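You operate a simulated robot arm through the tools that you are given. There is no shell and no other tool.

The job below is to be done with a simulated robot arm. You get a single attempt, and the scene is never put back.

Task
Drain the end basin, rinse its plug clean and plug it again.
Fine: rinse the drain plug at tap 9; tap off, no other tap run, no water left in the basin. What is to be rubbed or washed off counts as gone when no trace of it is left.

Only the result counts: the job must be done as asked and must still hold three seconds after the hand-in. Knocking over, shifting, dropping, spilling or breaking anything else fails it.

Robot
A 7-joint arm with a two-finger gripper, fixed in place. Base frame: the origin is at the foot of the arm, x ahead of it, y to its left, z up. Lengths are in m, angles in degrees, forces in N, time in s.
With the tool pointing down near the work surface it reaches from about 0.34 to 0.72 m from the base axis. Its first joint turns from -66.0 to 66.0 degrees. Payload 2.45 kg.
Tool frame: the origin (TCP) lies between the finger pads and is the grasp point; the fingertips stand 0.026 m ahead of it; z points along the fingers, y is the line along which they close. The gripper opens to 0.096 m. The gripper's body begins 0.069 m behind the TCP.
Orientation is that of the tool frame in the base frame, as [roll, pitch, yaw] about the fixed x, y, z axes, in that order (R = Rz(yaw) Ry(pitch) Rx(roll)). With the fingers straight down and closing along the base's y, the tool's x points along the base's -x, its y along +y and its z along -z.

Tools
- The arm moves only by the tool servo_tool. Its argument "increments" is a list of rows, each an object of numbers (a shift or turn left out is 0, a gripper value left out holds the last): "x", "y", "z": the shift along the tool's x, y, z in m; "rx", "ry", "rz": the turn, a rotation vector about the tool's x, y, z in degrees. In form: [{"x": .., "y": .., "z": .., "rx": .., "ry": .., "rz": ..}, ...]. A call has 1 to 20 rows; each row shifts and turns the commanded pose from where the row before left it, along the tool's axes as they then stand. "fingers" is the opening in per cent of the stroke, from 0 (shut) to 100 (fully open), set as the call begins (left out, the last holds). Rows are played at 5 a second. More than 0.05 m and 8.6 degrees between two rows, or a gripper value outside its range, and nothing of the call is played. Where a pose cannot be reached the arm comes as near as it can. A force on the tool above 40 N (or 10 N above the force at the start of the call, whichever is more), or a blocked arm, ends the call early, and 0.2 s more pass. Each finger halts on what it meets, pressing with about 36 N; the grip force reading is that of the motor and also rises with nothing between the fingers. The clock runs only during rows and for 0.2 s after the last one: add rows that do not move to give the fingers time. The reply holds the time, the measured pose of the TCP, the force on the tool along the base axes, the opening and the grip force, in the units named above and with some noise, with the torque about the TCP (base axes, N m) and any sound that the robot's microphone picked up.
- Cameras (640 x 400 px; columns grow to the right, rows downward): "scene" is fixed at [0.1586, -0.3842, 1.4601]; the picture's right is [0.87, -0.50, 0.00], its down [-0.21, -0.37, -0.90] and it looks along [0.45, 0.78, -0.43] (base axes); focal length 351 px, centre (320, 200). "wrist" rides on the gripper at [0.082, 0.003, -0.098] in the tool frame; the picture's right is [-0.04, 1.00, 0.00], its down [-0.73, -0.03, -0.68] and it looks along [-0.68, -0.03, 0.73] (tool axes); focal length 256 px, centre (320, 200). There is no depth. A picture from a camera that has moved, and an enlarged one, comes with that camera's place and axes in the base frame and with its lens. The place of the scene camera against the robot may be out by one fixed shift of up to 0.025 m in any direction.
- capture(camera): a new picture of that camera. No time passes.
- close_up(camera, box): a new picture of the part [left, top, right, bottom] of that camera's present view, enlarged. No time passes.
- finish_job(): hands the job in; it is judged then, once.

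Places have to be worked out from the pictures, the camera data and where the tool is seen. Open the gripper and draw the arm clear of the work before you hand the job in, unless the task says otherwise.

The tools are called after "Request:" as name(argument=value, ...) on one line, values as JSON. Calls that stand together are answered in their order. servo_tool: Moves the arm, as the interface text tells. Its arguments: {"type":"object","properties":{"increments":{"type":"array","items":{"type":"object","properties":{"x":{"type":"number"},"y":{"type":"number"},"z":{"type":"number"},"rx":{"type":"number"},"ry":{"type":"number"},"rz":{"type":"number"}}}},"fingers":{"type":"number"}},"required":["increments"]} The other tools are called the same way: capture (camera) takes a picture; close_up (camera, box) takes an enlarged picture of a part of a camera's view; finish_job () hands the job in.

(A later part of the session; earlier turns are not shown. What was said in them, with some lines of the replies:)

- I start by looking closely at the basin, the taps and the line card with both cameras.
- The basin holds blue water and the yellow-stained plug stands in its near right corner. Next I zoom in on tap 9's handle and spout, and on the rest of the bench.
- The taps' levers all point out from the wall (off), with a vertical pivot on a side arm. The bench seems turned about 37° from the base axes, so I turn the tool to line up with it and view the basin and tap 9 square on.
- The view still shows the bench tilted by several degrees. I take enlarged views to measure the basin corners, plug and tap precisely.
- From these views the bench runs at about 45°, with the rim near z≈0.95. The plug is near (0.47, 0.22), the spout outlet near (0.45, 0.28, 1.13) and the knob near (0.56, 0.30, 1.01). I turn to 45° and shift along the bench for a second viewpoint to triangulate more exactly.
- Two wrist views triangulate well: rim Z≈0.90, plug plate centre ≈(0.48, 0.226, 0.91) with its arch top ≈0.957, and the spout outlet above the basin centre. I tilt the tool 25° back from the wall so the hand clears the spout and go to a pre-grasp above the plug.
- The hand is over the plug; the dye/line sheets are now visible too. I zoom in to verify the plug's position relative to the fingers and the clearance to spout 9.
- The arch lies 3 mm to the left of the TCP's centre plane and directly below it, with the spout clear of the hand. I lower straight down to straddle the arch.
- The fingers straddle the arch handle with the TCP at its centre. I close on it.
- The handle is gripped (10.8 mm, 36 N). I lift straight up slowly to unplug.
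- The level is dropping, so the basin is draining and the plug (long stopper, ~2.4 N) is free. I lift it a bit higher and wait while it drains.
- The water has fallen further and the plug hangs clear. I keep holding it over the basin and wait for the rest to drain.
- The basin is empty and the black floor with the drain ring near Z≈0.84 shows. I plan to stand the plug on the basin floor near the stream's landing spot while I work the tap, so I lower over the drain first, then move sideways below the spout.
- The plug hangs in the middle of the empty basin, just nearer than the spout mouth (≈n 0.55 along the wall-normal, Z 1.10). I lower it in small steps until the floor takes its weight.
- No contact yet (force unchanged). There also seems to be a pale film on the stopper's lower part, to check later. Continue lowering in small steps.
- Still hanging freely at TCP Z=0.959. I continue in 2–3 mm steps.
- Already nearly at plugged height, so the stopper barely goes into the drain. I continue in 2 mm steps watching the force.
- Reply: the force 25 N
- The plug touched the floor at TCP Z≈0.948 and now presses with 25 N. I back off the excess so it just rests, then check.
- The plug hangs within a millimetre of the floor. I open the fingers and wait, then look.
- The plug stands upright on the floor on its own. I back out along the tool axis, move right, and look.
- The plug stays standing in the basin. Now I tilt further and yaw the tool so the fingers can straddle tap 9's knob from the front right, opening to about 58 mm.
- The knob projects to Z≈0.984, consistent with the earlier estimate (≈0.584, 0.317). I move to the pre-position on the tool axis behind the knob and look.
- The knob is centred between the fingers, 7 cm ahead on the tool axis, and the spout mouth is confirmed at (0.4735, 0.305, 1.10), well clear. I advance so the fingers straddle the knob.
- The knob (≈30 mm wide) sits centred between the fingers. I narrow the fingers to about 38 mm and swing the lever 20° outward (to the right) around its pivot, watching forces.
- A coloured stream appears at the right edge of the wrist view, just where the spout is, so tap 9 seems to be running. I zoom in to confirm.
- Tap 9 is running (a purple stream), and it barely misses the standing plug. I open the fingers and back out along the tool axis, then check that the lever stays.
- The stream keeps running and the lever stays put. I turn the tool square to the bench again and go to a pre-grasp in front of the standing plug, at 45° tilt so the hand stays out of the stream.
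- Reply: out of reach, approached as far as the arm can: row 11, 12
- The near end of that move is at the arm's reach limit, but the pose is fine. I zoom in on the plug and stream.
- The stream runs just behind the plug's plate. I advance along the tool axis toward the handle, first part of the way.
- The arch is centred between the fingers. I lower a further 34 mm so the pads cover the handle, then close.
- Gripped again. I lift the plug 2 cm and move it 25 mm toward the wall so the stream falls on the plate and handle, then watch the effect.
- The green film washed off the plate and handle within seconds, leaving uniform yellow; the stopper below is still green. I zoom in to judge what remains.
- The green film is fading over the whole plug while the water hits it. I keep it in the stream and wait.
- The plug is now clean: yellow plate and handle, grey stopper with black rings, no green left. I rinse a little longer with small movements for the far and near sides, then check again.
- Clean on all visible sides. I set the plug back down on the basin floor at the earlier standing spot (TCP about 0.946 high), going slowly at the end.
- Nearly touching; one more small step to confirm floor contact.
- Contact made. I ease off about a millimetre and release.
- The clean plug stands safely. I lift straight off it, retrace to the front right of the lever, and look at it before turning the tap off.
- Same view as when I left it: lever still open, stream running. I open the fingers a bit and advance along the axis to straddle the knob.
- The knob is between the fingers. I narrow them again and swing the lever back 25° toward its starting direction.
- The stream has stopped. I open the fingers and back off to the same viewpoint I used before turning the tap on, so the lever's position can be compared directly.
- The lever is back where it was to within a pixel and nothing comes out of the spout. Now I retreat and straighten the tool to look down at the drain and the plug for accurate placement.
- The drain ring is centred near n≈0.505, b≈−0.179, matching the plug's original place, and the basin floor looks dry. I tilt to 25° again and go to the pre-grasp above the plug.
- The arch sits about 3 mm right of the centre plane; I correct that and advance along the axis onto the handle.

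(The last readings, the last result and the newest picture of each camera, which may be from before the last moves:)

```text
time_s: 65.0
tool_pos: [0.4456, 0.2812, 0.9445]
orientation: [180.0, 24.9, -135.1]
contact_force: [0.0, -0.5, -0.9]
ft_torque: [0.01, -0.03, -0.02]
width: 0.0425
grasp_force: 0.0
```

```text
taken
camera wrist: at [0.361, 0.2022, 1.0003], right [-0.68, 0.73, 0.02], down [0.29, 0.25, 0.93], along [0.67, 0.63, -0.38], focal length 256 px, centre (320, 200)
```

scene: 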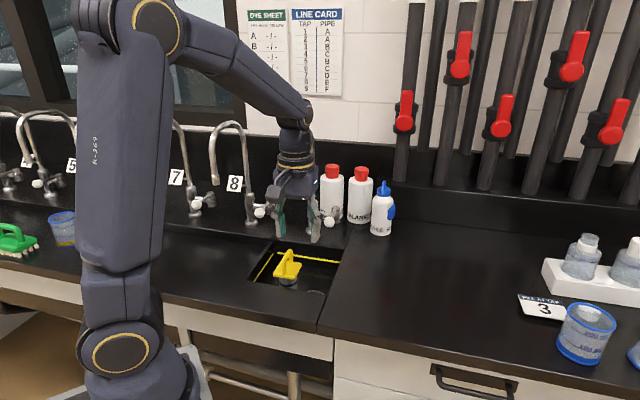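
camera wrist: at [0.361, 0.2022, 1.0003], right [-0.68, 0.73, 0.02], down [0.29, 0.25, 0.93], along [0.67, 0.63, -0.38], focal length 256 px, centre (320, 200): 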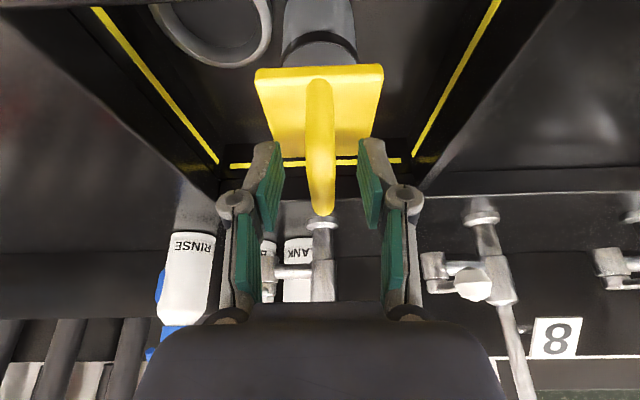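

The handle is framed just as in the first grasp. I close on it and lift it 15 mm clear of the floor.

Request:
servo_tool(increments=[{"x": 0}, {"x": 0}, {"x": 0}, {"x": 0}], fingers=0)

Request:
servo_tool(increments=[{"x": -0.0042, "z": -0.0091}, {"x": -0.0042, "z": -0.0091}, {"x": -0.0042, "z": -0.0091}, {"x": -0.0042, "z": -0.0091}, {"x": 0}])

Request:
capture(camera="wrist")

Request:
close_up(camera="scene", box=[240, 190, 350, 310])

```text
time_s: 66.0
tool_pos: [0.4462, 0.2813, 0.9437]
orientation: [180.0, 25.1, -135.2]
contact_force: [0.7, 0.3, 0.2]
ft_torque: [0.04, -0.06, 0.02]
width: 0.0116
grasp_force: 36.0
```

```text
time_s: 67.2
tool_pos: [0.4424, 0.2805, 0.9851]
orientation: [-179.9, 25.0, -135.1]
contact_force: [0.4, -0.5, -3.3]
ft_torque: [0.06, -0.04, 0.02]
width: 0.0114
grasp_force: 35.9
```

```text
taken
camera wrist: at [0.3594, 0.2025, 1.0415], right [-0.68, 0.73, 0.02], down [0.29, 0.25, 0.93], along [0.67, 0.63, -0.38], focal length 256 px, centre (320, 200)
```

wrist: 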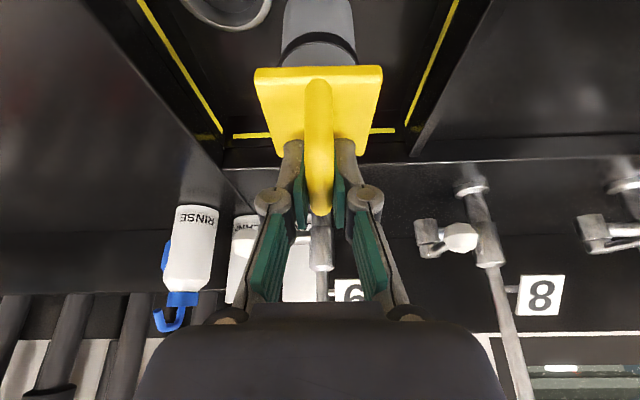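

```text
3.33 times, centred on (295, 250) of scene
camera zoom: at [0.1586, -0.3842, 1.4601], right [0.87, -0.5, 0.0], down [-0.21, -0.37, -0.9], along [0.45, 0.78, -0.43], focal length 1171 px, centre (403, 33)
```

zoom: 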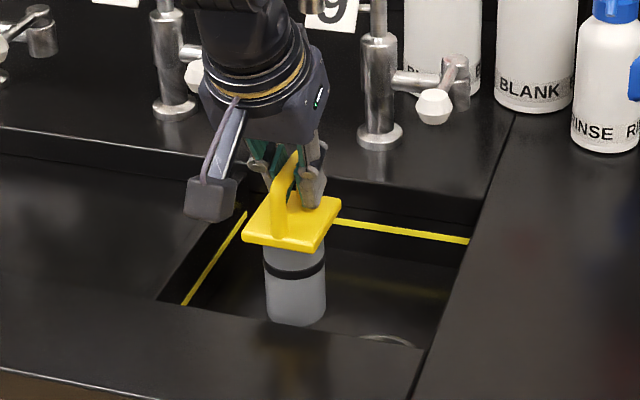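

Held upright and aligned as at first. I move it sideways over the drain, to the pose where it was originally gripped (0.4829, 0.2275).

Request:
servo_tool(increments=[{"x": 0.003, "y": -0.0218, "z": -0.0014}, {"x": 0.003, "y": -0.0218, "z": -0.0014}, {"x": 0.003, "y": -0.0217, "z": -0.0014}, {"x": 0}, {"x": 0}])

Request:
servo_tool(increments=[{"x": 0}])

Request:
servo_tool(increments=[{"x": 0}])

Request:
capture(camera="wrist")

Request:
close_up(camera="scene", box=[240, 190, 350, 310])

```text
time_s: 68.4
tool_pos: [0.4832, 0.2277, 0.9865]
orientation: [179.9, 24.9, -135.1]
contact_force: [-0.9, 0.2, -3.3]
ft_torque: [0.0, -0.04, 0.0]
width: 0.0112
grasp_force: 36.1
```

```text
time_s: 68.8
tool_pos: [0.4824, 0.2285, 0.9874]
orientation: [179.9, 25.1, -135.2]
contact_force: [-0.5, -0.8, -3.0]
ft_torque: [0.0, -0.03, 0.01]
width: 0.0112
grasp_force: 36.1
```

```text
time_s: 69.2
tool_pos: [0.4828, 0.228, 0.987]
orientation: [-180.0, 25.0, -135.1]
contact_force: [0.3, 1.1, -1.7]
ft_torque: [0.04, -0.01, 0.02]
width: 0.0115
grasp_force: 35.9
```

```text
taken
camera wrist: at [0.3986, 0.1493, 1.0421], right [-0.68, 0.73, 0.02], down [0.29, 0.25, 0.93], along [0.67, 0.63, -0.38], focal length 256 px, centre (320, 200)
```

wrist: 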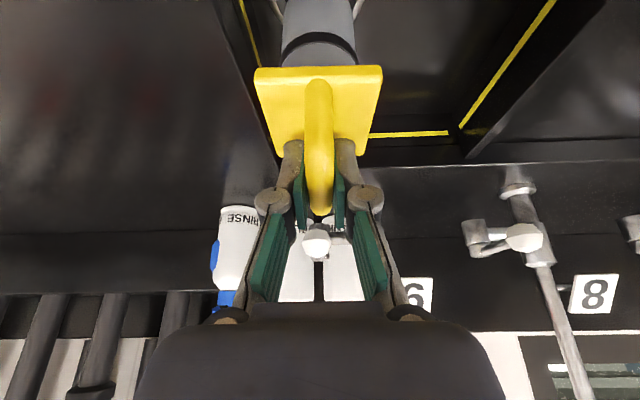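

```text
3.33 times, centred on (295, 250) of scene
camera zoom: at [0.1586, -0.3842, 1.4601], right [0.87, -0.5, 0.0], down [-0.21, -0.37, -0.9], along [0.45, 0.78, -0.43], focal length 1171 px, centre (403, 33)
```

zoom: 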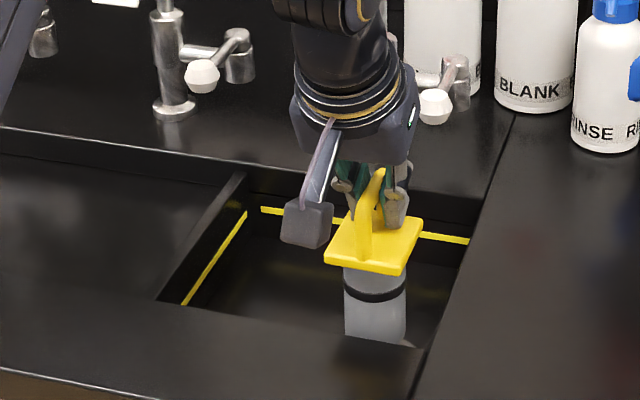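

TCP matches the original lateral pose within half a millimetre and the drain ring appears symmetric around the stopper. I lower it toward the seat, slowly at the end.

Request:
servo_tool(increments=[{"x": 0.0038, "z": 0.0082}, {"x": 0.0038, "z": 0.0082}, {"x": 0.0038, "z": 0.0082}, {"x": 0.0038, "z": 0.0081}, {"x": 0}])

Request:
servo_tool(increments=[{"x": 0.0011, "z": 0.0023}, {"x": 0}])

Request:
servo_tool(increments=[{"x": 0.0008, "z": 0.0018}, {"x": 0}])

```text
time_s: 70.4
tool_pos: [0.482, 0.2275, 0.9494]
orientation: [180.0, 25.0, -135.1]
contact_force: [-0.9, -0.8, -2.9]
ft_torque: [-0.04, 0.0, -0.02]
width: 0.0112
grasp_force: 36.1
```

```text
time_s: 71.0
tool_pos: [0.4828, 0.2277, 0.9479]
orientation: [-180.0, 25.0, -135.0]
contact_force: [-0.1, 0.3, -2.9]
ft_torque: [0.03, 0.0, 0.01]
width: 0.0114
grasp_force: 35.9
```

```text
time_s: 71.6
tool_pos: [0.4832, 0.2275, 0.9461]
orientation: [179.9, 25.0, -135.1]
contact_force: [-0.6, -0.5, -2.9]
ft_torque: [0.0, -0.01, -0.01]
width: 0.0115
grasp_force: 35.9
```

No contact yet; continuing in 1–2 mm steps.

Request:
servo_tool(increments=[{"x": 0.0008, "z": 0.0018}, {"x": 0}])

Request:
servo_tool(increments=[{"x": 0.0006, "z": 0.0014}, {"x": 0}])

Request:
servo_tool(increments=[{"x": 0.0006, "z": 0.0014}, {"x": 0}])

Request:
capture(camera="wrist")

Request:
close_up(camera="scene", box=[240, 190, 350, 310])

```text
time_s: 72.2
tool_pos: [0.4834, 0.2278, 0.945]
orientation: [-180.0, 25.2, -135.1]
contact_force: [-4.0, -1.7, 13.5]
ft_torque: [-0.55, 0.51, -0.1]
width: 0.0117
grasp_force: 35.6
```

```text
time_s: 72.8
tool_pos: [0.4832, 0.2284, 0.9441]
orientation: [-179.9, 25.2, -135.1]
contact_force: [-2.9, -2.5, 24.0]
ft_torque: [-0.11, 0.07, -0.02]
width: 0.0114
grasp_force: 36.2
```

```text
time_s: 73.4
tool_pos: [0.4843, 0.2292, 0.9427]
orientation: [-179.9, 25.4, -135.1]
contact_force: [2.6, 3.8, 26.9]
ft_torque: [0.61, -0.62, 0.0]
width: 0.0117
grasp_force: 36.2
```

```text
taken
camera wrist: at [0.4001, 0.1502, 0.9972], right [-0.68, 0.73, 0.02], down [0.28, 0.24, 0.93], along [0.68, 0.64, -0.37], focal length 256 px, centre (320, 200)
```

wrist: 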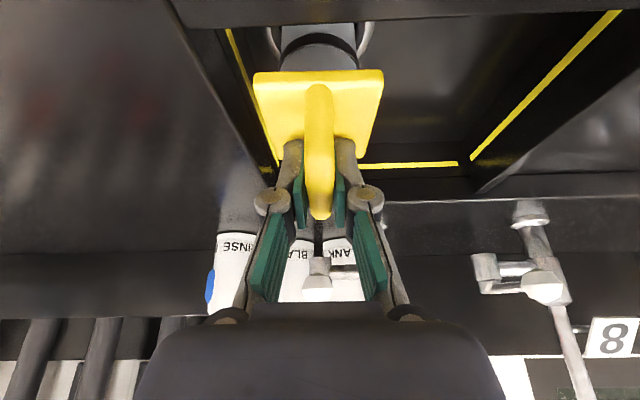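

```text
3.33 times, centred on (295, 250) of scene
camera zoom: at [0.1582, -0.3843, 1.4601], right [0.87, -0.5, 0.0], down [-0.21, -0.37, -0.9], along [0.45, 0.78, -0.43], focal length 1171 px, centre (403, 33)
```

zoom: 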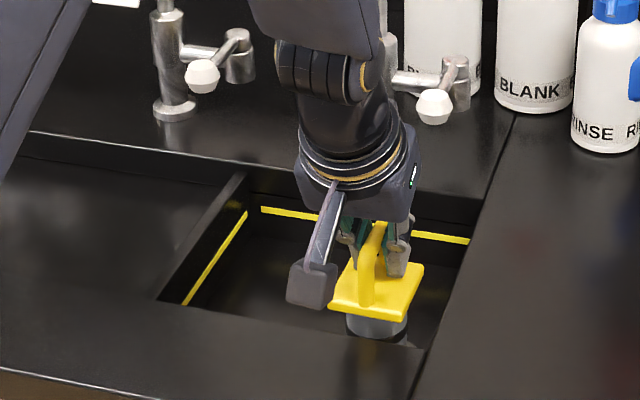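

Seated: contact came at the expected height (TCP≈0.945) and the plate's corners match the starting picture within a pixel or so. I relax the pressing force and then release.

Request:
servo_tool(increments=[{"x": -0.0008, "z": -0.0016}, {"x": 0}])

Request:
servo_tool(increments=[{"x": -0.0003, "z": -0.0007}, {"x": 0}])

```text
time_s: 74.0
tool_pos: [0.4831, 0.2282, 0.9426]
orientation: [179.9, 25.0, -135.1]
contact_force: [3.3, 3.4, 11.8]
ft_torque: [0.59, -0.62, 0.0]
width: 0.0113
grasp_force: 36.2
```

```text
time_s: 74.6
tool_pos: [0.4834, 0.2275, 0.9429]
orientation: [180.0, 24.8, -135.1]
contact_force: [4.2, 3.3, 0.5]
ft_torque: [0.4, -0.5, -0.04]
width: 0.0114
grasp_force: 36.3
```

Vertical force is near zero with a small sideways preload. I open the fingers and let the plug settle.

Request:
servo_tool(increments=[{"x": 0}, {"x": 0}, {"x": 0}, {"x": 0}], fingers=44)

Request:
capture(camera="wrist")

Request:
close_up(camera="scene", box=[240, 190, 350, 310])

```text
time_s: 75.6
tool_pos: [0.4836, 0.2287, 0.9431]
orientation: [-180.0, 25.0, -135.2]
contact_force: [-0.4, 0.2, 0.4]
ft_torque: [-0.01, 0.02, 0.0]
width: 0.0423
grasp_force: 0.0
```

```text
taken
camera wrist: at [0.3988, 0.1493, 0.9987], right [-0.68, 0.73, 0.02], down [0.29, 0.25, 0.93], along [0.67, 0.63, -0.38], focal length 256 px, centre (320, 200)
```

wrist: 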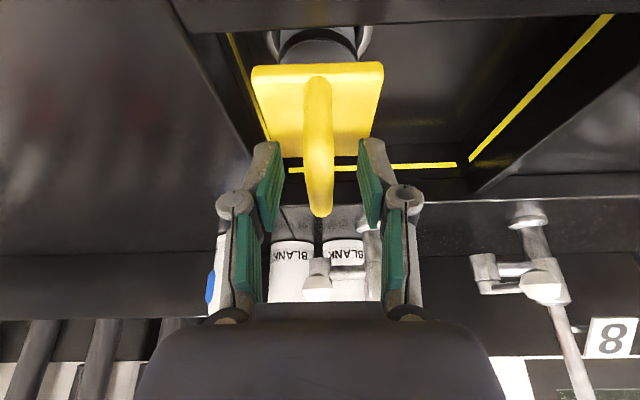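

```text
3.33 times, centred on (295, 250) of scene
camera zoom: at [0.1586, -0.3842, 1.4601], right [0.87, -0.5, 0.0], down [-0.21, -0.37, -0.9], along [0.45, 0.78, -0.43], focal length 1171 px, centre (403, 33)
```

zoom: 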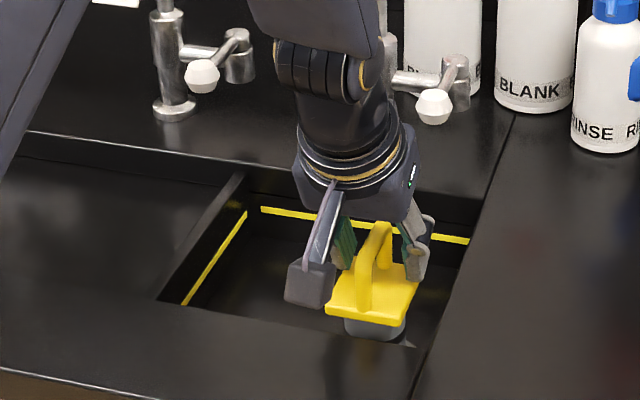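

After release the plug appears to have settled slightly tilted toward the robot. I back the hand off straight up along its axis to inspect it.

Request:
servo_tool(increments=[{"z": -0.03}, {"z": -0.035}, {"z": -0.035}, {"x": 0}])

Request:
close_up(camera="wrist", box=[220, 0, 420, 130])

Request:
close_up(camera="scene", box=[260, 230, 350, 310])

```text
time_s: 76.6
tool_pos: [0.4558, 0.1981, 1.0351]
orientation: [-180.0, 25.0, -135.1]
contact_force: [-0.5, 0.3, 0.1]
ft_torque: [-0.03, 0.02, -0.01]
width: 0.0425
grasp_force: 0.2
```

```text
3.08 times, centred on (320, 65) of wrist
camera zoom: at [0.3701, 0.1184, 1.0894], right [-0.68, 0.73, 0.02], down [0.29, 0.25, 0.93], along [0.67, 0.63, -0.38], focal length 788 px, centre (320, 615)
```

zoom: 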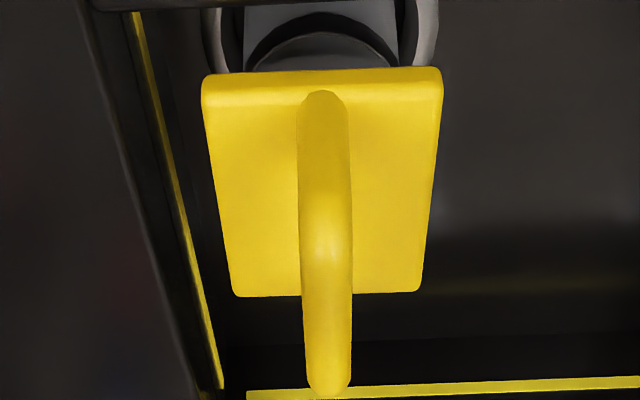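

```text
5.00 times, centred on (305, 270) of scene
camera zoom: at [0.1586, -0.3842, 1.4601], right [0.87, -0.5, 0.0], down [-0.21, -0.37, -0.9], along [0.45, 0.78, -0.43], focal length 1756 px, centre (395, -150)
```

zoom: 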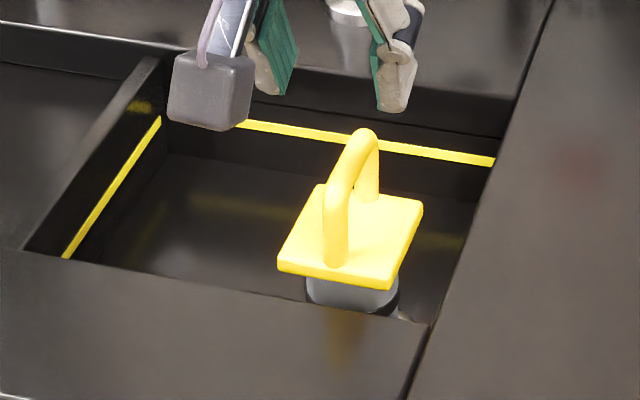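

The plug now looks upright, though maybe 2–3 mm off from the original. I return to exactly the pre-grasp viewpoint of t=4.6 to compare its position pixel by pixel with the initial plugged state.

Request:
servo_tool(increments=[{"x": -0.02, "y": -0.0007, "z": -0.0024}, {"x": -0.0195, "y": -0.0006, "z": -0.0023}, {"x": 0}])

Request:
close_up(camera="wrist", box=[220, 0, 420, 125])

Request:
close_up(camera="scene", box=[220, 220, 380, 320])

```text
time_s: 77.4
tool_pos: [0.4804, 0.219, 1.055]
orientation: [180.0, 25.1, -135.1]
contact_force: [-0.7, 0.2, -0.3]
ft_torque: [0.01, 0.01, -0.01]
width: 0.0424
grasp_force: 0.0
```

```text
3.20 times, centred on (320, 62) of wrist
camera zoom: at [0.3947, 0.1408, 1.1098], right [-0.68, 0.73, 0.02], down [0.29, 0.25, 0.93], along [0.67, 0.63, -0.38], focal length 819 px, centre (320, 640)
```

zoom: 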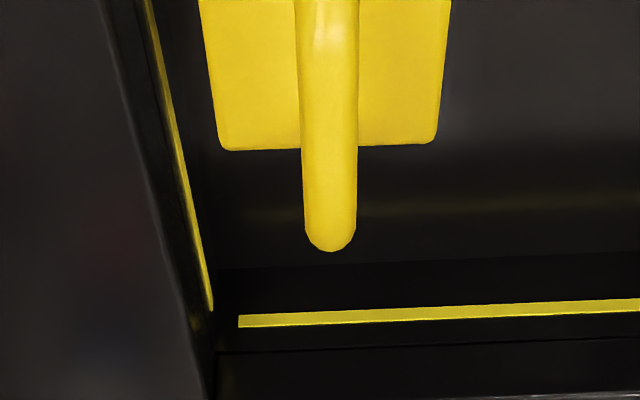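

```text
4.00 times, centred on (300, 270) of scene
camera zoom: at [0.1586, -0.3842, 1.4601], right [0.87, -0.5, 0.0], down [-0.21, -0.37, -0.9], along [0.45, 0.78, -0.43], focal length 1405 px, centre (400, -80)
```

zoom: 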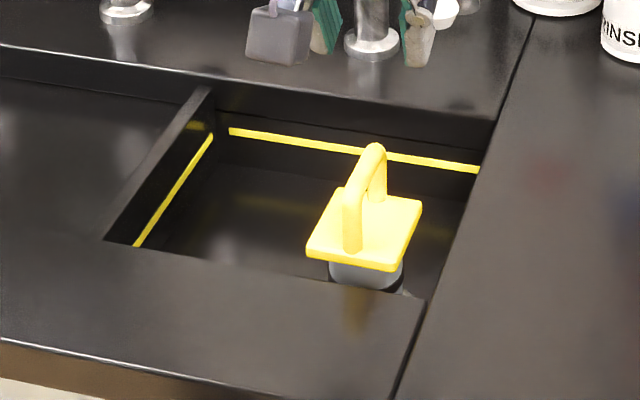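

Comparing identical views, the plug sits about 3 mm nearer the robot than originally (and correct sideways). I regrasp it, so I can shift it those 3 mm back toward the wall and seat it gently.

Request:
servo_tool(increments=[{"x": 0.0104, "y": 0.001, "z": 0.0251}, {"x": 0.0104, "y": 0.001, "z": 0.0251}, {"x": 0.0104, "y": 0.001, "z": 0.0251}, {"x": 0.0103, "y": 0.001, "z": 0.025}, {"x": 0}])

Request:
servo_tool(increments=[{"x": 0}])

Request:
servo_tool(increments=[{"x": 0}])

Request:
capture(camera="wrist")

```text
time_s: 78.6
tool_pos: [0.4811, 0.2289, 0.9458]
orientation: [179.9, 25.0, -135.0]
contact_force: [0.6, -0.1, -0.6]
ft_torque: [-0.02, 0.0, -0.02]
width: 0.042
grasp_force: 0.0
```

```text
time_s: 79.0
tool_pos: [0.4803, 0.2288, 0.9455]
orientation: [179.9, 24.9, -135.1]
contact_force: [0.3, 0.2, 0.7]
ft_torque: [0.02, 0.0, -0.01]
width: 0.0421
grasp_force: 0.1
```

```text
time_s: 79.4
tool_pos: [0.4811, 0.2287, 0.9463]
orientation: [180.0, 25.0, -135.1]
contact_force: [0.1, 0.0, -0.2]
ft_torque: [0.01, -0.02, -0.03]
width: 0.0424
grasp_force: 0.1
```

```text
taken
camera wrist: at [0.3963, 0.1501, 1.0009], right [-0.68, 0.73, 0.02], down [0.29, 0.25, 0.93], along [0.67, 0.63, -0.38], focal length 256 px, centre (320, 200)
```

wrist: 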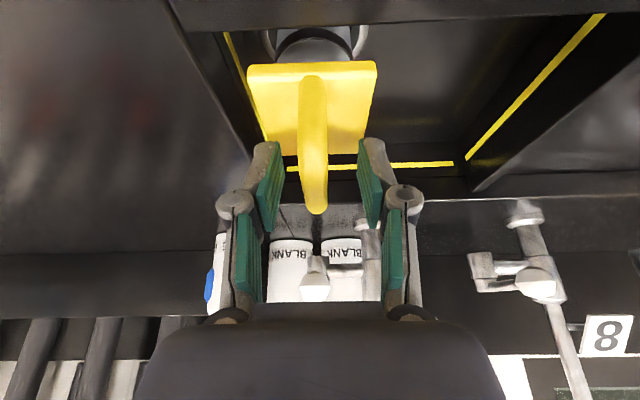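

The comparison suggests the plug is leaning ~2–3° toward the robot, so I want to see how its foot sits in the drain before touching it. I back out and swing to a viewpoint from the left of the basin.

Request:
servo_tool(increments=[{"z": -0.03}, {"z": -0.035}, {"z": -0.035}, {"ry": 6.25}, {"ry": 6.25}, {"ry": 6.25}, {"ry": 6.25}, {"x": 0.0135, "y": 0.04, "z": 0.005}, {"x": 0.0135, "y": 0.04, "z": 0.005}, {"x": 0.0135, "y": 0.04, "z": 0.005}, {"x": 0.0135, "y": 0.04, "z": 0.005}, {"rz": 8.57}, {"rz": 8.57}, {"rz": 8.57}, {"rz": 8.57}, {"rz": 8.57}, {"rz": 8.57}, {"rz": 8.57}, {"x": 0}])

Request:
capture(camera="wrist")

Request:
close_up(camera="scene", box=[270, 240, 340, 310])

```text
time_s: 83.4
tool_pos: [0.2985, 0.2746, 1.0191]
orientation: [180.0, 0.0, 164.8]
contact_force: [0.5, 0.3, 1.1]
ft_torque: [-0.02, 0.0, -0.03]
width: 0.0422
grasp_force: 0.0
```

```text
taken
camera wrist: at [0.2201, 0.2986, 1.1173], right [0.3, 0.95, 0.0], down [0.7, -0.22, 0.68], along [0.65, -0.2, -0.73], focal length 256 px, centre (320, 200)
```

wrist: 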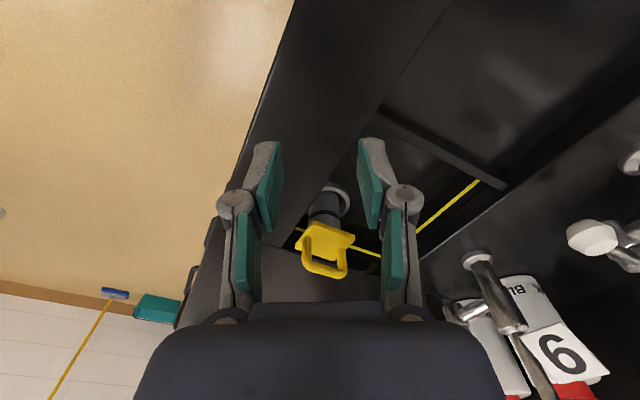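

```text
5.71 times, centred on (305, 275) of scene
camera zoom: at [0.1586, -0.3842, 1.4601], right [0.87, -0.5, 0.0], down [-0.21, -0.37, -0.9], along [0.45, 0.78, -0.43], focal length 2008 px, centre (406, -229)
```

zoom: 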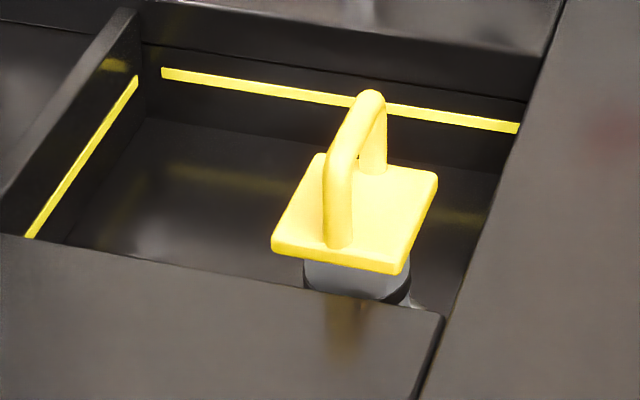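

Request:
close_up(camera="wrist", box=[280, 165, 380, 285])

```text
3.33 times, centred on (330, 225) of wrist
camera zoom: at [0.2201, 0.2986, 1.1173], right [0.3, 0.95, 0.0], down [0.7, -0.22, 0.68], along [0.65, -0.2, -0.73], focal length 853 px, centre (287, 117)
```

zoom: 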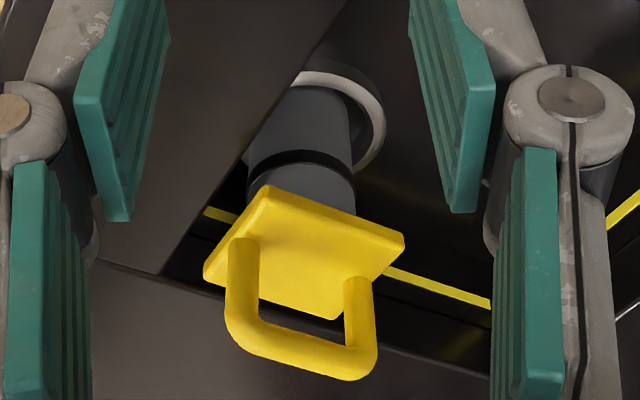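

The stopper sits off-centre in the ring, toward the robot side with a dark gap on the wall side. I zoom further to measure ring and stopper.

Request:
close_up(camera="wrist", box=[310, 178, 350, 228])

```text
8.00 times, centred on (330, 203) of wrist
camera zoom: at [0.2201, 0.2986, 1.1173], right [0.3, 0.95, 0.0], down [0.7, -0.22, 0.68], along [0.65, -0.2, -0.73], focal length 2048 px, centre (240, 176)
```

zoom: 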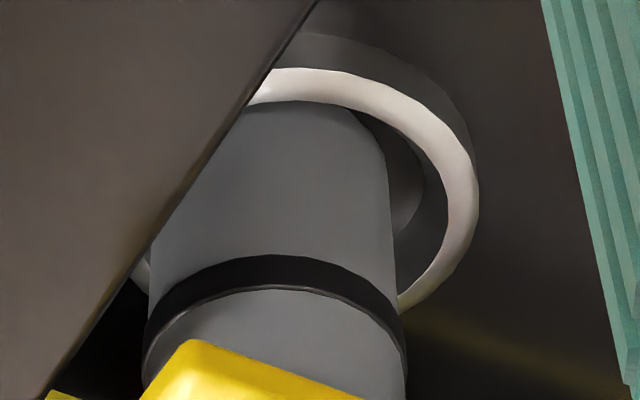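

This view shows a raised collar (inner radius ≈29 mm) with the stopper (radius ≈21 mm) standing inside it but ≈6 mm off-centre toward the robot. I go back to re-grip the plug and centre it.

Request:
servo_tool(increments=[{"rz": -8.57}, {"rz": -8.57}, {"rz": -8.57}, {"rz": -8.57}, {"rz": -8.57}, {"rz": -8.57}, {"rz": -8.57}, {"x": -0.0135, "y": -0.04, "z": -0.005}, {"x": -0.0135, "y": -0.04, "z": -0.005}, {"x": -0.0135, "y": -0.04, "z": -0.005}, {"x": -0.0135, "y": -0.04, "z": -0.005}, {"ry": -6.25}, {"ry": -6.25}, {"ry": -6.25}, {"ry": -6.25}, {"x": 0}])

Request:
servo_tool(increments=[{"x": 0}])

Request:
capture(camera="wrist")

```text
time_s: 86.8
tool_pos: [0.4501, 0.1981, 1.0366]
orientation: [179.9, 25.1, -135.1]
contact_force: [0.5, 0.3, 0.3]
ft_torque: [-0.01, -0.04, -0.04]
width: 0.0423
grasp_force: 0.1
```

```text
time_s: 87.2
tool_pos: [0.4491, 0.1982, 1.0372]
orientation: [180.0, 25.0, -135.1]
contact_force: [-0.1, 0.1, -0.2]
ft_torque: [-0.01, 0.03, 0.02]
width: 0.0419
grasp_force: 0.1
```

```text
taken
camera wrist: at [0.3654, 0.119, 1.0924], right [-0.68, 0.73, 0.02], down [0.29, 0.25, 0.93], along [0.67, 0.63, -0.38], focal length 256 px, centre (320, 200)
```

wrist: 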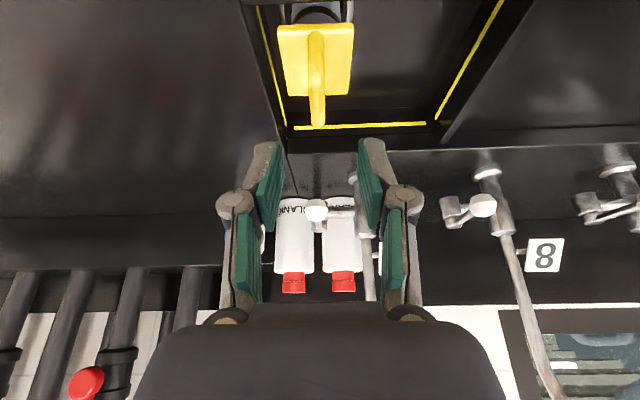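

I advance onto the handle again (correcting 3 mm sideways) and close.

Request:
servo_tool(increments=[{"y": -0.0028, "z": 0.033}, {"z": 0.033}, {"x": 0.001, "z": 0.0333}, {"x": 0}])

Request:
servo_tool(increments=[{"x": 0}, {"x": 0}, {"x": 0}, {"x": 0}], fingers=0)

Request:
capture(camera="wrist")

```text
time_s: 88.2
tool_pos: [0.4823, 0.2276, 0.9478]
orientation: [179.9, 25.0, -135.1]
contact_force: [0.4, 0.3, 0.1]
ft_torque: [0.01, 0.0, 0.03]
width: 0.0424
grasp_force: 0.1
```

```text
time_s: 89.2
tool_pos: [0.4809, 0.2271, 0.9478]
orientation: [-180.0, 24.9, -135.2]
contact_force: [0.8, 0.0, -0.2]
ft_torque: [0.08, -0.11, 0.01]
width: 0.0114
grasp_force: 35.8
```

```text
taken
camera wrist: at [0.3967, 0.1478, 1.0031], right [-0.68, 0.73, 0.02], down [0.29, 0.25, 0.93], along [0.67, 0.63, -0.38], focal length 256 px, centre (320, 200)
```

wrist: 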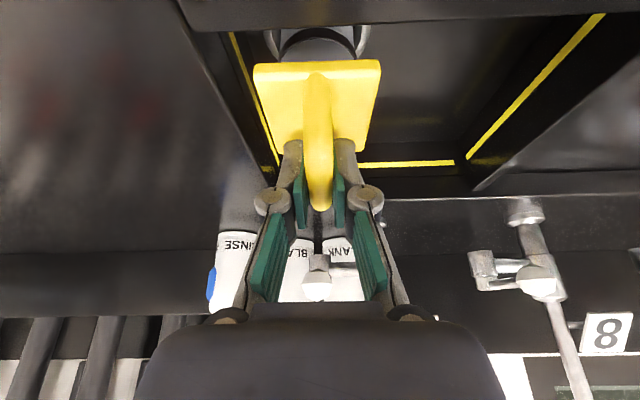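

Comparing with the first grasp picture, the plug sits about 4.5 mm toward the robot relative to its original place. I lift 8 mm, shift 4.5 mm toward the wall, and lower gently.

Request:
servo_tool(increments=[{"x": -0.0034, "z": -0.0072}, {"x": 0}, {"x": -0.0041, "y": -0.0005, "z": 0.0019}, {"x": 0}, {"x": 0.0021, "z": 0.0045}, {"x": 0}])

Request:
servo_tool(increments=[{"x": 0.0006, "z": 0.0013}, {"x": 0}])

Request:
servo_tool(increments=[{"x": 0.0004, "z": 0.0009}, {"x": 0}])

```text
time_s: 90.6
tool_pos: [0.4841, 0.2293, 0.9513]
orientation: [-180.0, 25.0, -135.1]
contact_force: [0.0, -0.4, -2.3]
ft_torque: [0.02, -0.01, 0.04]
width: 0.0114
grasp_force: 36.1
```

```text
time_s: 91.2
tool_pos: [0.4843, 0.2291, 0.9495]
orientation: [-179.9, 25.0, -135.1]
contact_force: [0.5, 0.1, -2.6]
ft_torque: [0.03, 0.02, 0.0]
width: 0.0115
grasp_force: 35.8
```

```text
time_s: 91.8
tool_pos: [0.4848, 0.2278, 0.9481]
orientation: [180.0, 24.9, -135.1]
contact_force: [-0.2, 0.7, -2.7]
ft_torque: [0.01, 0.0, -0.01]
width: 0.0115
grasp_force: 35.3
```

Request:
servo_tool(increments=[{"x": 0.0004, "z": 0.0009}, {"x": 0}])

Request:
servo_tool(increments=[{"x": 0.0003, "z": 0.0006}, {"x": 0}])

```text
time_s: 92.4
tool_pos: [0.4836, 0.228, 0.9486]
orientation: [179.9, 25.0, -135.2]
contact_force: [-1.1, -1.4, 6.7]
ft_torque: [-0.31, 0.3, -0.01]
width: 0.0115
grasp_force: 35.8
```

```text
time_s: 93.0
tool_pos: [0.4843, 0.2278, 0.9475]
orientation: [-179.9, 25.2, -135.1]
contact_force: [0.0, -1.0, 14.8]
ft_torque: [-0.37, 0.33, 0.01]
width: 0.0114
grasp_force: 36.5
```

Floor contact is felt. I ease off and release gently.

Request:
servo_tool(increments=[{"x": -0.0003, "z": -0.0007}, {"x": 0}])

Request:
servo_tool(increments=[{"x": 0}, {"x": 0}, {"x": 0}, {"x": 0}], fingers=44)

Request:
capture(camera="wrist")

Request:
close_up(camera="scene", box=[220, 220, 380, 320])

```text
time_s: 93.6
tool_pos: [0.4839, 0.2289, 0.9469]
orientation: [180.0, 25.1, -135.1]
contact_force: [3.3, 1.6, 5.3]
ft_torque: [0.18, -0.22, -0.02]
width: 0.0113
grasp_force: 35.9
```

```text
time_s: 94.6
tool_pos: [0.483, 0.2291, 0.9477]
orientation: [-180.0, 25.0, -135.1]
contact_force: [1.1, -0.6, -0.1]
ft_torque: [0.04, 0.0, -0.03]
width: 0.0421
grasp_force: 0.0
```

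```text
taken
camera wrist: at [0.3992, 0.1494, 1.0031], right [-0.68, 0.73, 0.02], down [0.29, 0.25, 0.93], along [0.67, 0.63, -0.38], focal length 256 px, centre (320, 200)
```

wrist: 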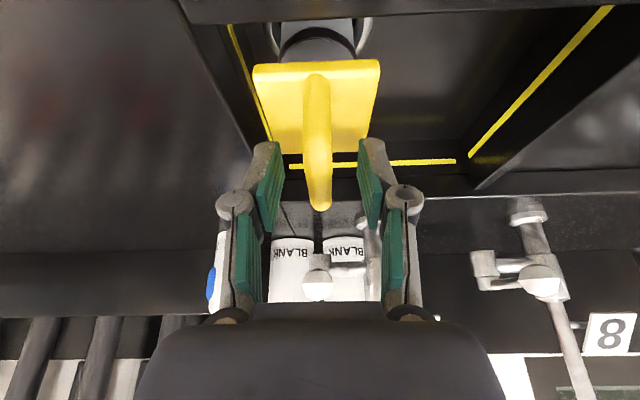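

```text
4.00 times, centred on (300, 270) of scene
camera zoom: at [0.1586, -0.3842, 1.4601], right [0.87, -0.5, 0.0], down [-0.21, -0.37, -0.9], along [0.45, 0.78, -0.43], focal length 1405 px, centre (400, -80)
```

zoom: 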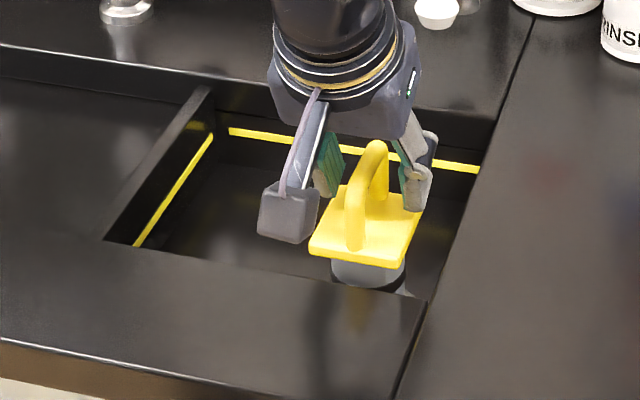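

The plate corners now match the starting picture to about 1–2 mm. I back out and check the seating from the left viewpoint again.

Request:
servo_tool(increments=[{"z": -0.03}, {"z": -0.035}, {"z": -0.035}, {"ry": 6.25}, {"ry": 6.25}, {"ry": 6.25}, {"ry": 6.25}, {"x": 0.0135, "y": 0.04, "z": 0.005}, {"x": 0.0135, "y": 0.04, "z": 0.005}, {"x": 0.0135, "y": 0.04, "z": 0.005}, {"x": 0.0135, "y": 0.04, "z": 0.005}, {"rz": 8.57}, {"rz": 8.57}, {"rz": 8.57}, {"rz": 8.57}, {"rz": 8.57}, {"rz": 8.57}, {"rz": 8.57}, {"x": 0}])

Request:
close_up(camera="wrist", box=[310, 178, 350, 228])

Request:
close_up(camera="wrist", box=[280, 165, 380, 285])

Request:
close_up(camera="scene", box=[220, 220, 380, 320])

```text
time_s: 98.6
tool_pos: [0.3041, 0.2726, 1.0185]
orientation: [-180.0, -0.1, 164.6]
contact_force: [0.2, -0.2, 0.2]
ft_torque: [-0.02, 0.01, 0.02]
width: 0.0424
grasp_force: 0.2
```

```text
8.00 times, centred on (330, 203) of wrist
camera zoom: at [0.2257, 0.2979, 1.1167], right [0.3, 0.95, 0.0], down [0.7, -0.22, 0.68], along [0.65, -0.2, -0.73], focal length 2048 px, centre (240, 176)
```

zoom: 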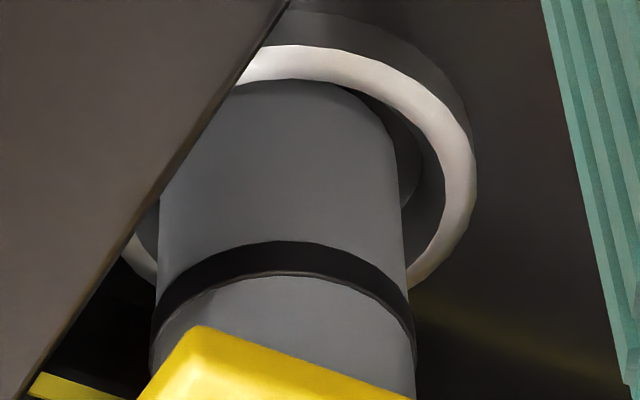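

```text
3.33 times, centred on (330, 225) of wrist
camera zoom: at [0.2257, 0.2979, 1.1167], right [0.3, 0.95, 0.0], down [0.7, -0.22, 0.68], along [0.65, -0.2, -0.73], focal length 853 px, centre (287, 117)
```

zoom: 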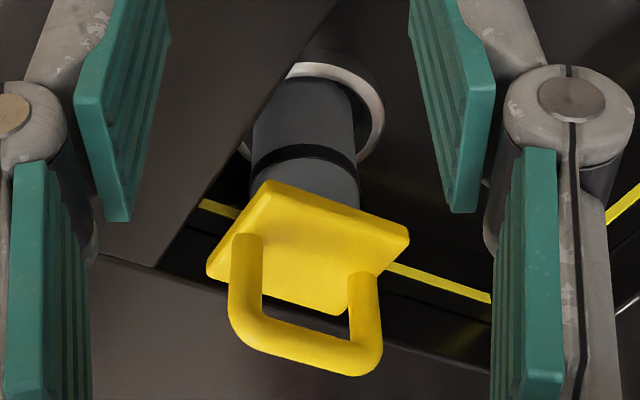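

```text
4.00 times, centred on (300, 270) of scene
camera zoom: at [0.1586, -0.3842, 1.4601], right [0.87, -0.5, 0.0], down [-0.21, -0.37, -0.9], along [0.45, 0.78, -0.43], focal length 1405 px, centre (400, -80)
```

zoom: 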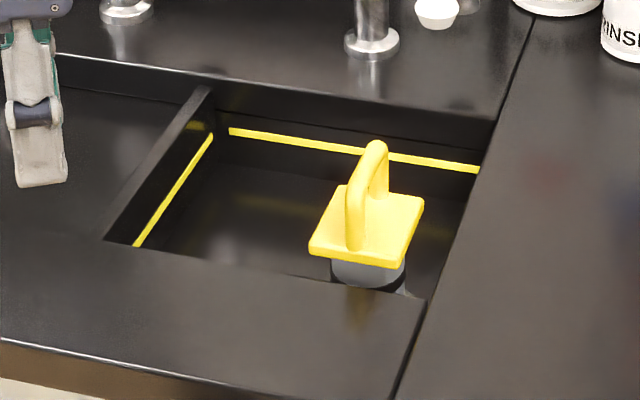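

The stopper now stands upright inside the collar, centred within about 1–2 mm, and the plate matches its initial picture within a pixel. I draw the arm up and away with the gripper fully open, then do a final check.

Request:
servo_tool(increments=[{"z": -0.045}, {"z": -0.045}, {"z": -0.045}, {"z": -0.045}, {"z": -0.04}, {"x": 0}, {"x": 0}], fingers=100)

Request:
capture(camera="scene")

Request:
close_up(camera="scene", box=[220, 110, 400, 310])

Request:
capture(camera="wrist")

```text
time_s: 100.2
tool_pos: [0.3041, 0.2731, 1.2374]
orientation: [179.9, 0.0, 164.8]
contact_force: [-0.4, -0.6, -0.2]
ft_torque: [-0.01, 0.0, -0.05]
width: 0.0962
grasp_force: 0.0
```

```text
taken
```

scene: 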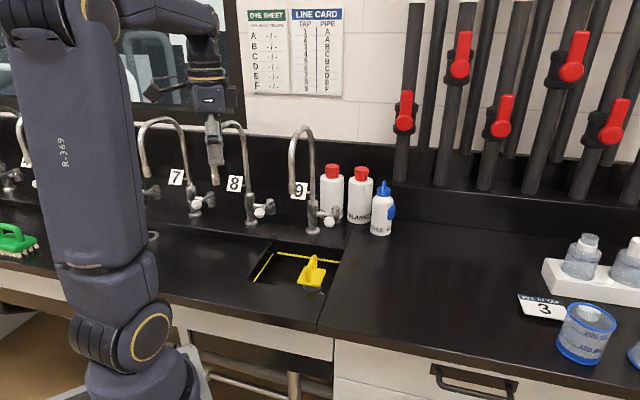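

```text
2.00 times, centred on (310, 210) of scene
camera zoom: at [0.1586, -0.3842, 1.4601], right [0.87, -0.5, 0.0], down [-0.21, -0.37, -0.9], along [0.45, 0.78, -0.43], focal length 703 px, centre (340, 180)
```

zoom: 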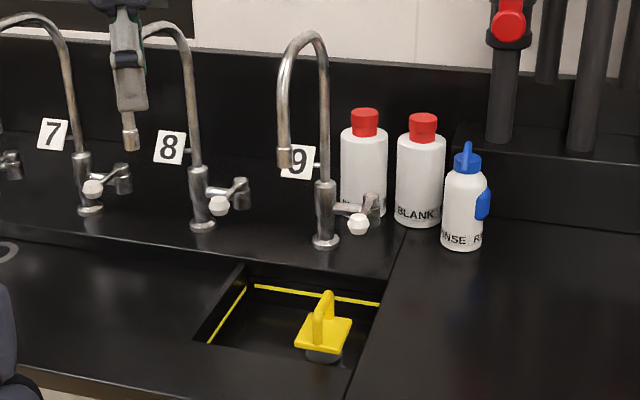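

```text
taken
camera wrist: at [0.226, 0.2982, 1.3363], right [0.3, 0.95, 0.0], down [0.7, -0.22, 0.68], along [0.65, -0.2, -0.73], focal length 256 px, centre (320, 200)
```

wrist: 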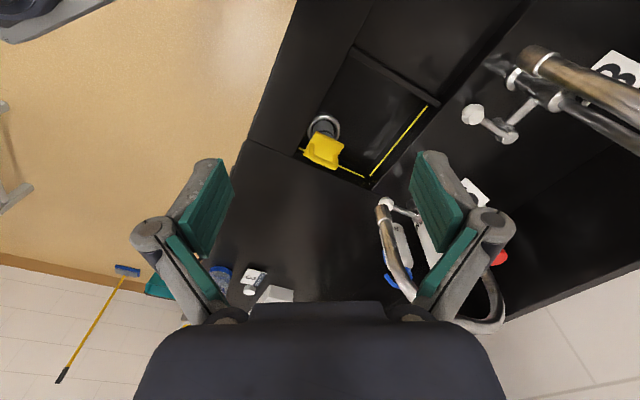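

Everything stands in place. I compare tap 9's lever against the initial close-up and check the basin once more.

Request:
close_up(camera="scene", box=[270, 120, 350, 240])

Request:
close_up(camera="wrist", box=[280, 70, 460, 200])

Request:
close_up(camera="scene", box=[240, 230, 350, 310])

```text
3.33 times, centred on (310, 180) of scene
camera zoom: at [0.1586, -0.3842, 1.4601], right [0.87, -0.5, 0.0], down [-0.21, -0.37, -0.9], along [0.45, 0.78, -0.43], focal length 1171 px, centre (353, 267)
```

zoom: 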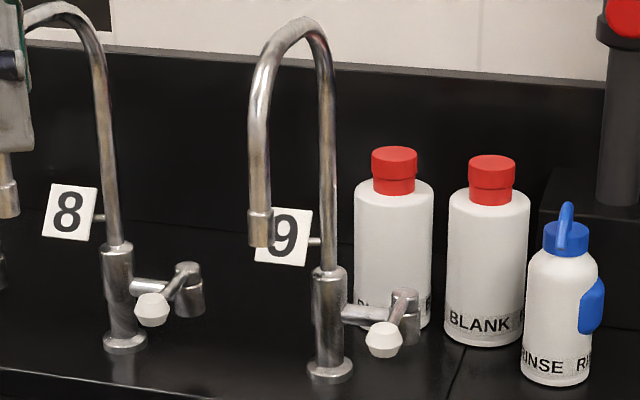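

```text
3.08 times, centred on (370, 135) of wrist
camera zoom: at [0.226, 0.2982, 1.3363], right [0.3, 0.95, 0.0], down [0.7, -0.22, 0.68], along [0.65, -0.2, -0.73], focal length 788 px, centre (166, 400)
```

zoom: 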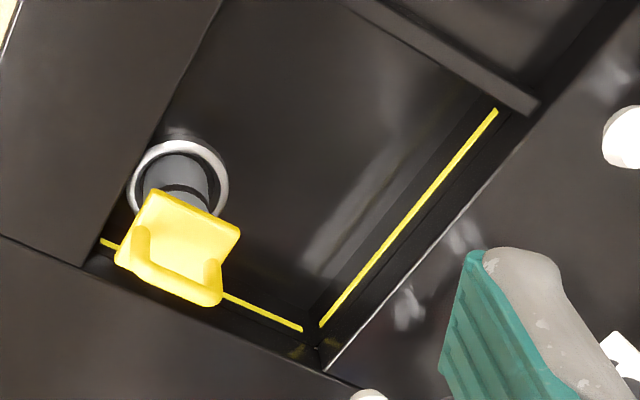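

```text
5.00 times, centred on (295, 270) of scene
camera zoom: at [0.1586, -0.3842, 1.4601], right [0.87, -0.5, 0.0], down [-0.21, -0.37, -0.9], along [0.45, 0.78, -0.43], focal length 1756 px, centre (445, -150)
```

zoom: 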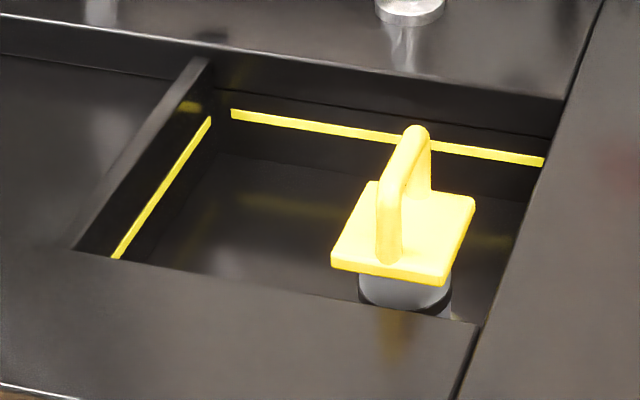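

The lever is exactly where it started, the spout is dry, the basin is empty, the plug is clean and centred in the drain collar, nothing else has moved, and the arm is clear with the gripper open. I hand the job in.

Request:
finish_job()

```text
The job is handed in.
```

I drained the end basin, rinsed its plug clean at tap 9 and put the plug back in the drain. The job is handed in, but I haven't seen a result from the judging.

- **Plug:** the green film is gone from every part I could see, leaving a plain yellow plate and handle and a grey stopper with black rings. I didn't look at the underside.
- **Seating:** my first placement was about 5 mm off-centre, so I re-gripped and re-seated it. It now stands upright in the drain collar, within about 1–2 mm of its original place and height. I did not test the seal with water.
- **Tap 9:** its lever is back where it started and nothing comes from the spout. I touched no other tap. The water from tap 9 ran purple; I took that as normal for the line.
- **Basin:** it looks empty and dry in the last pictures.
- **Surroundings:** nothing else on the bench moved. The arm is clear with the gripper open.
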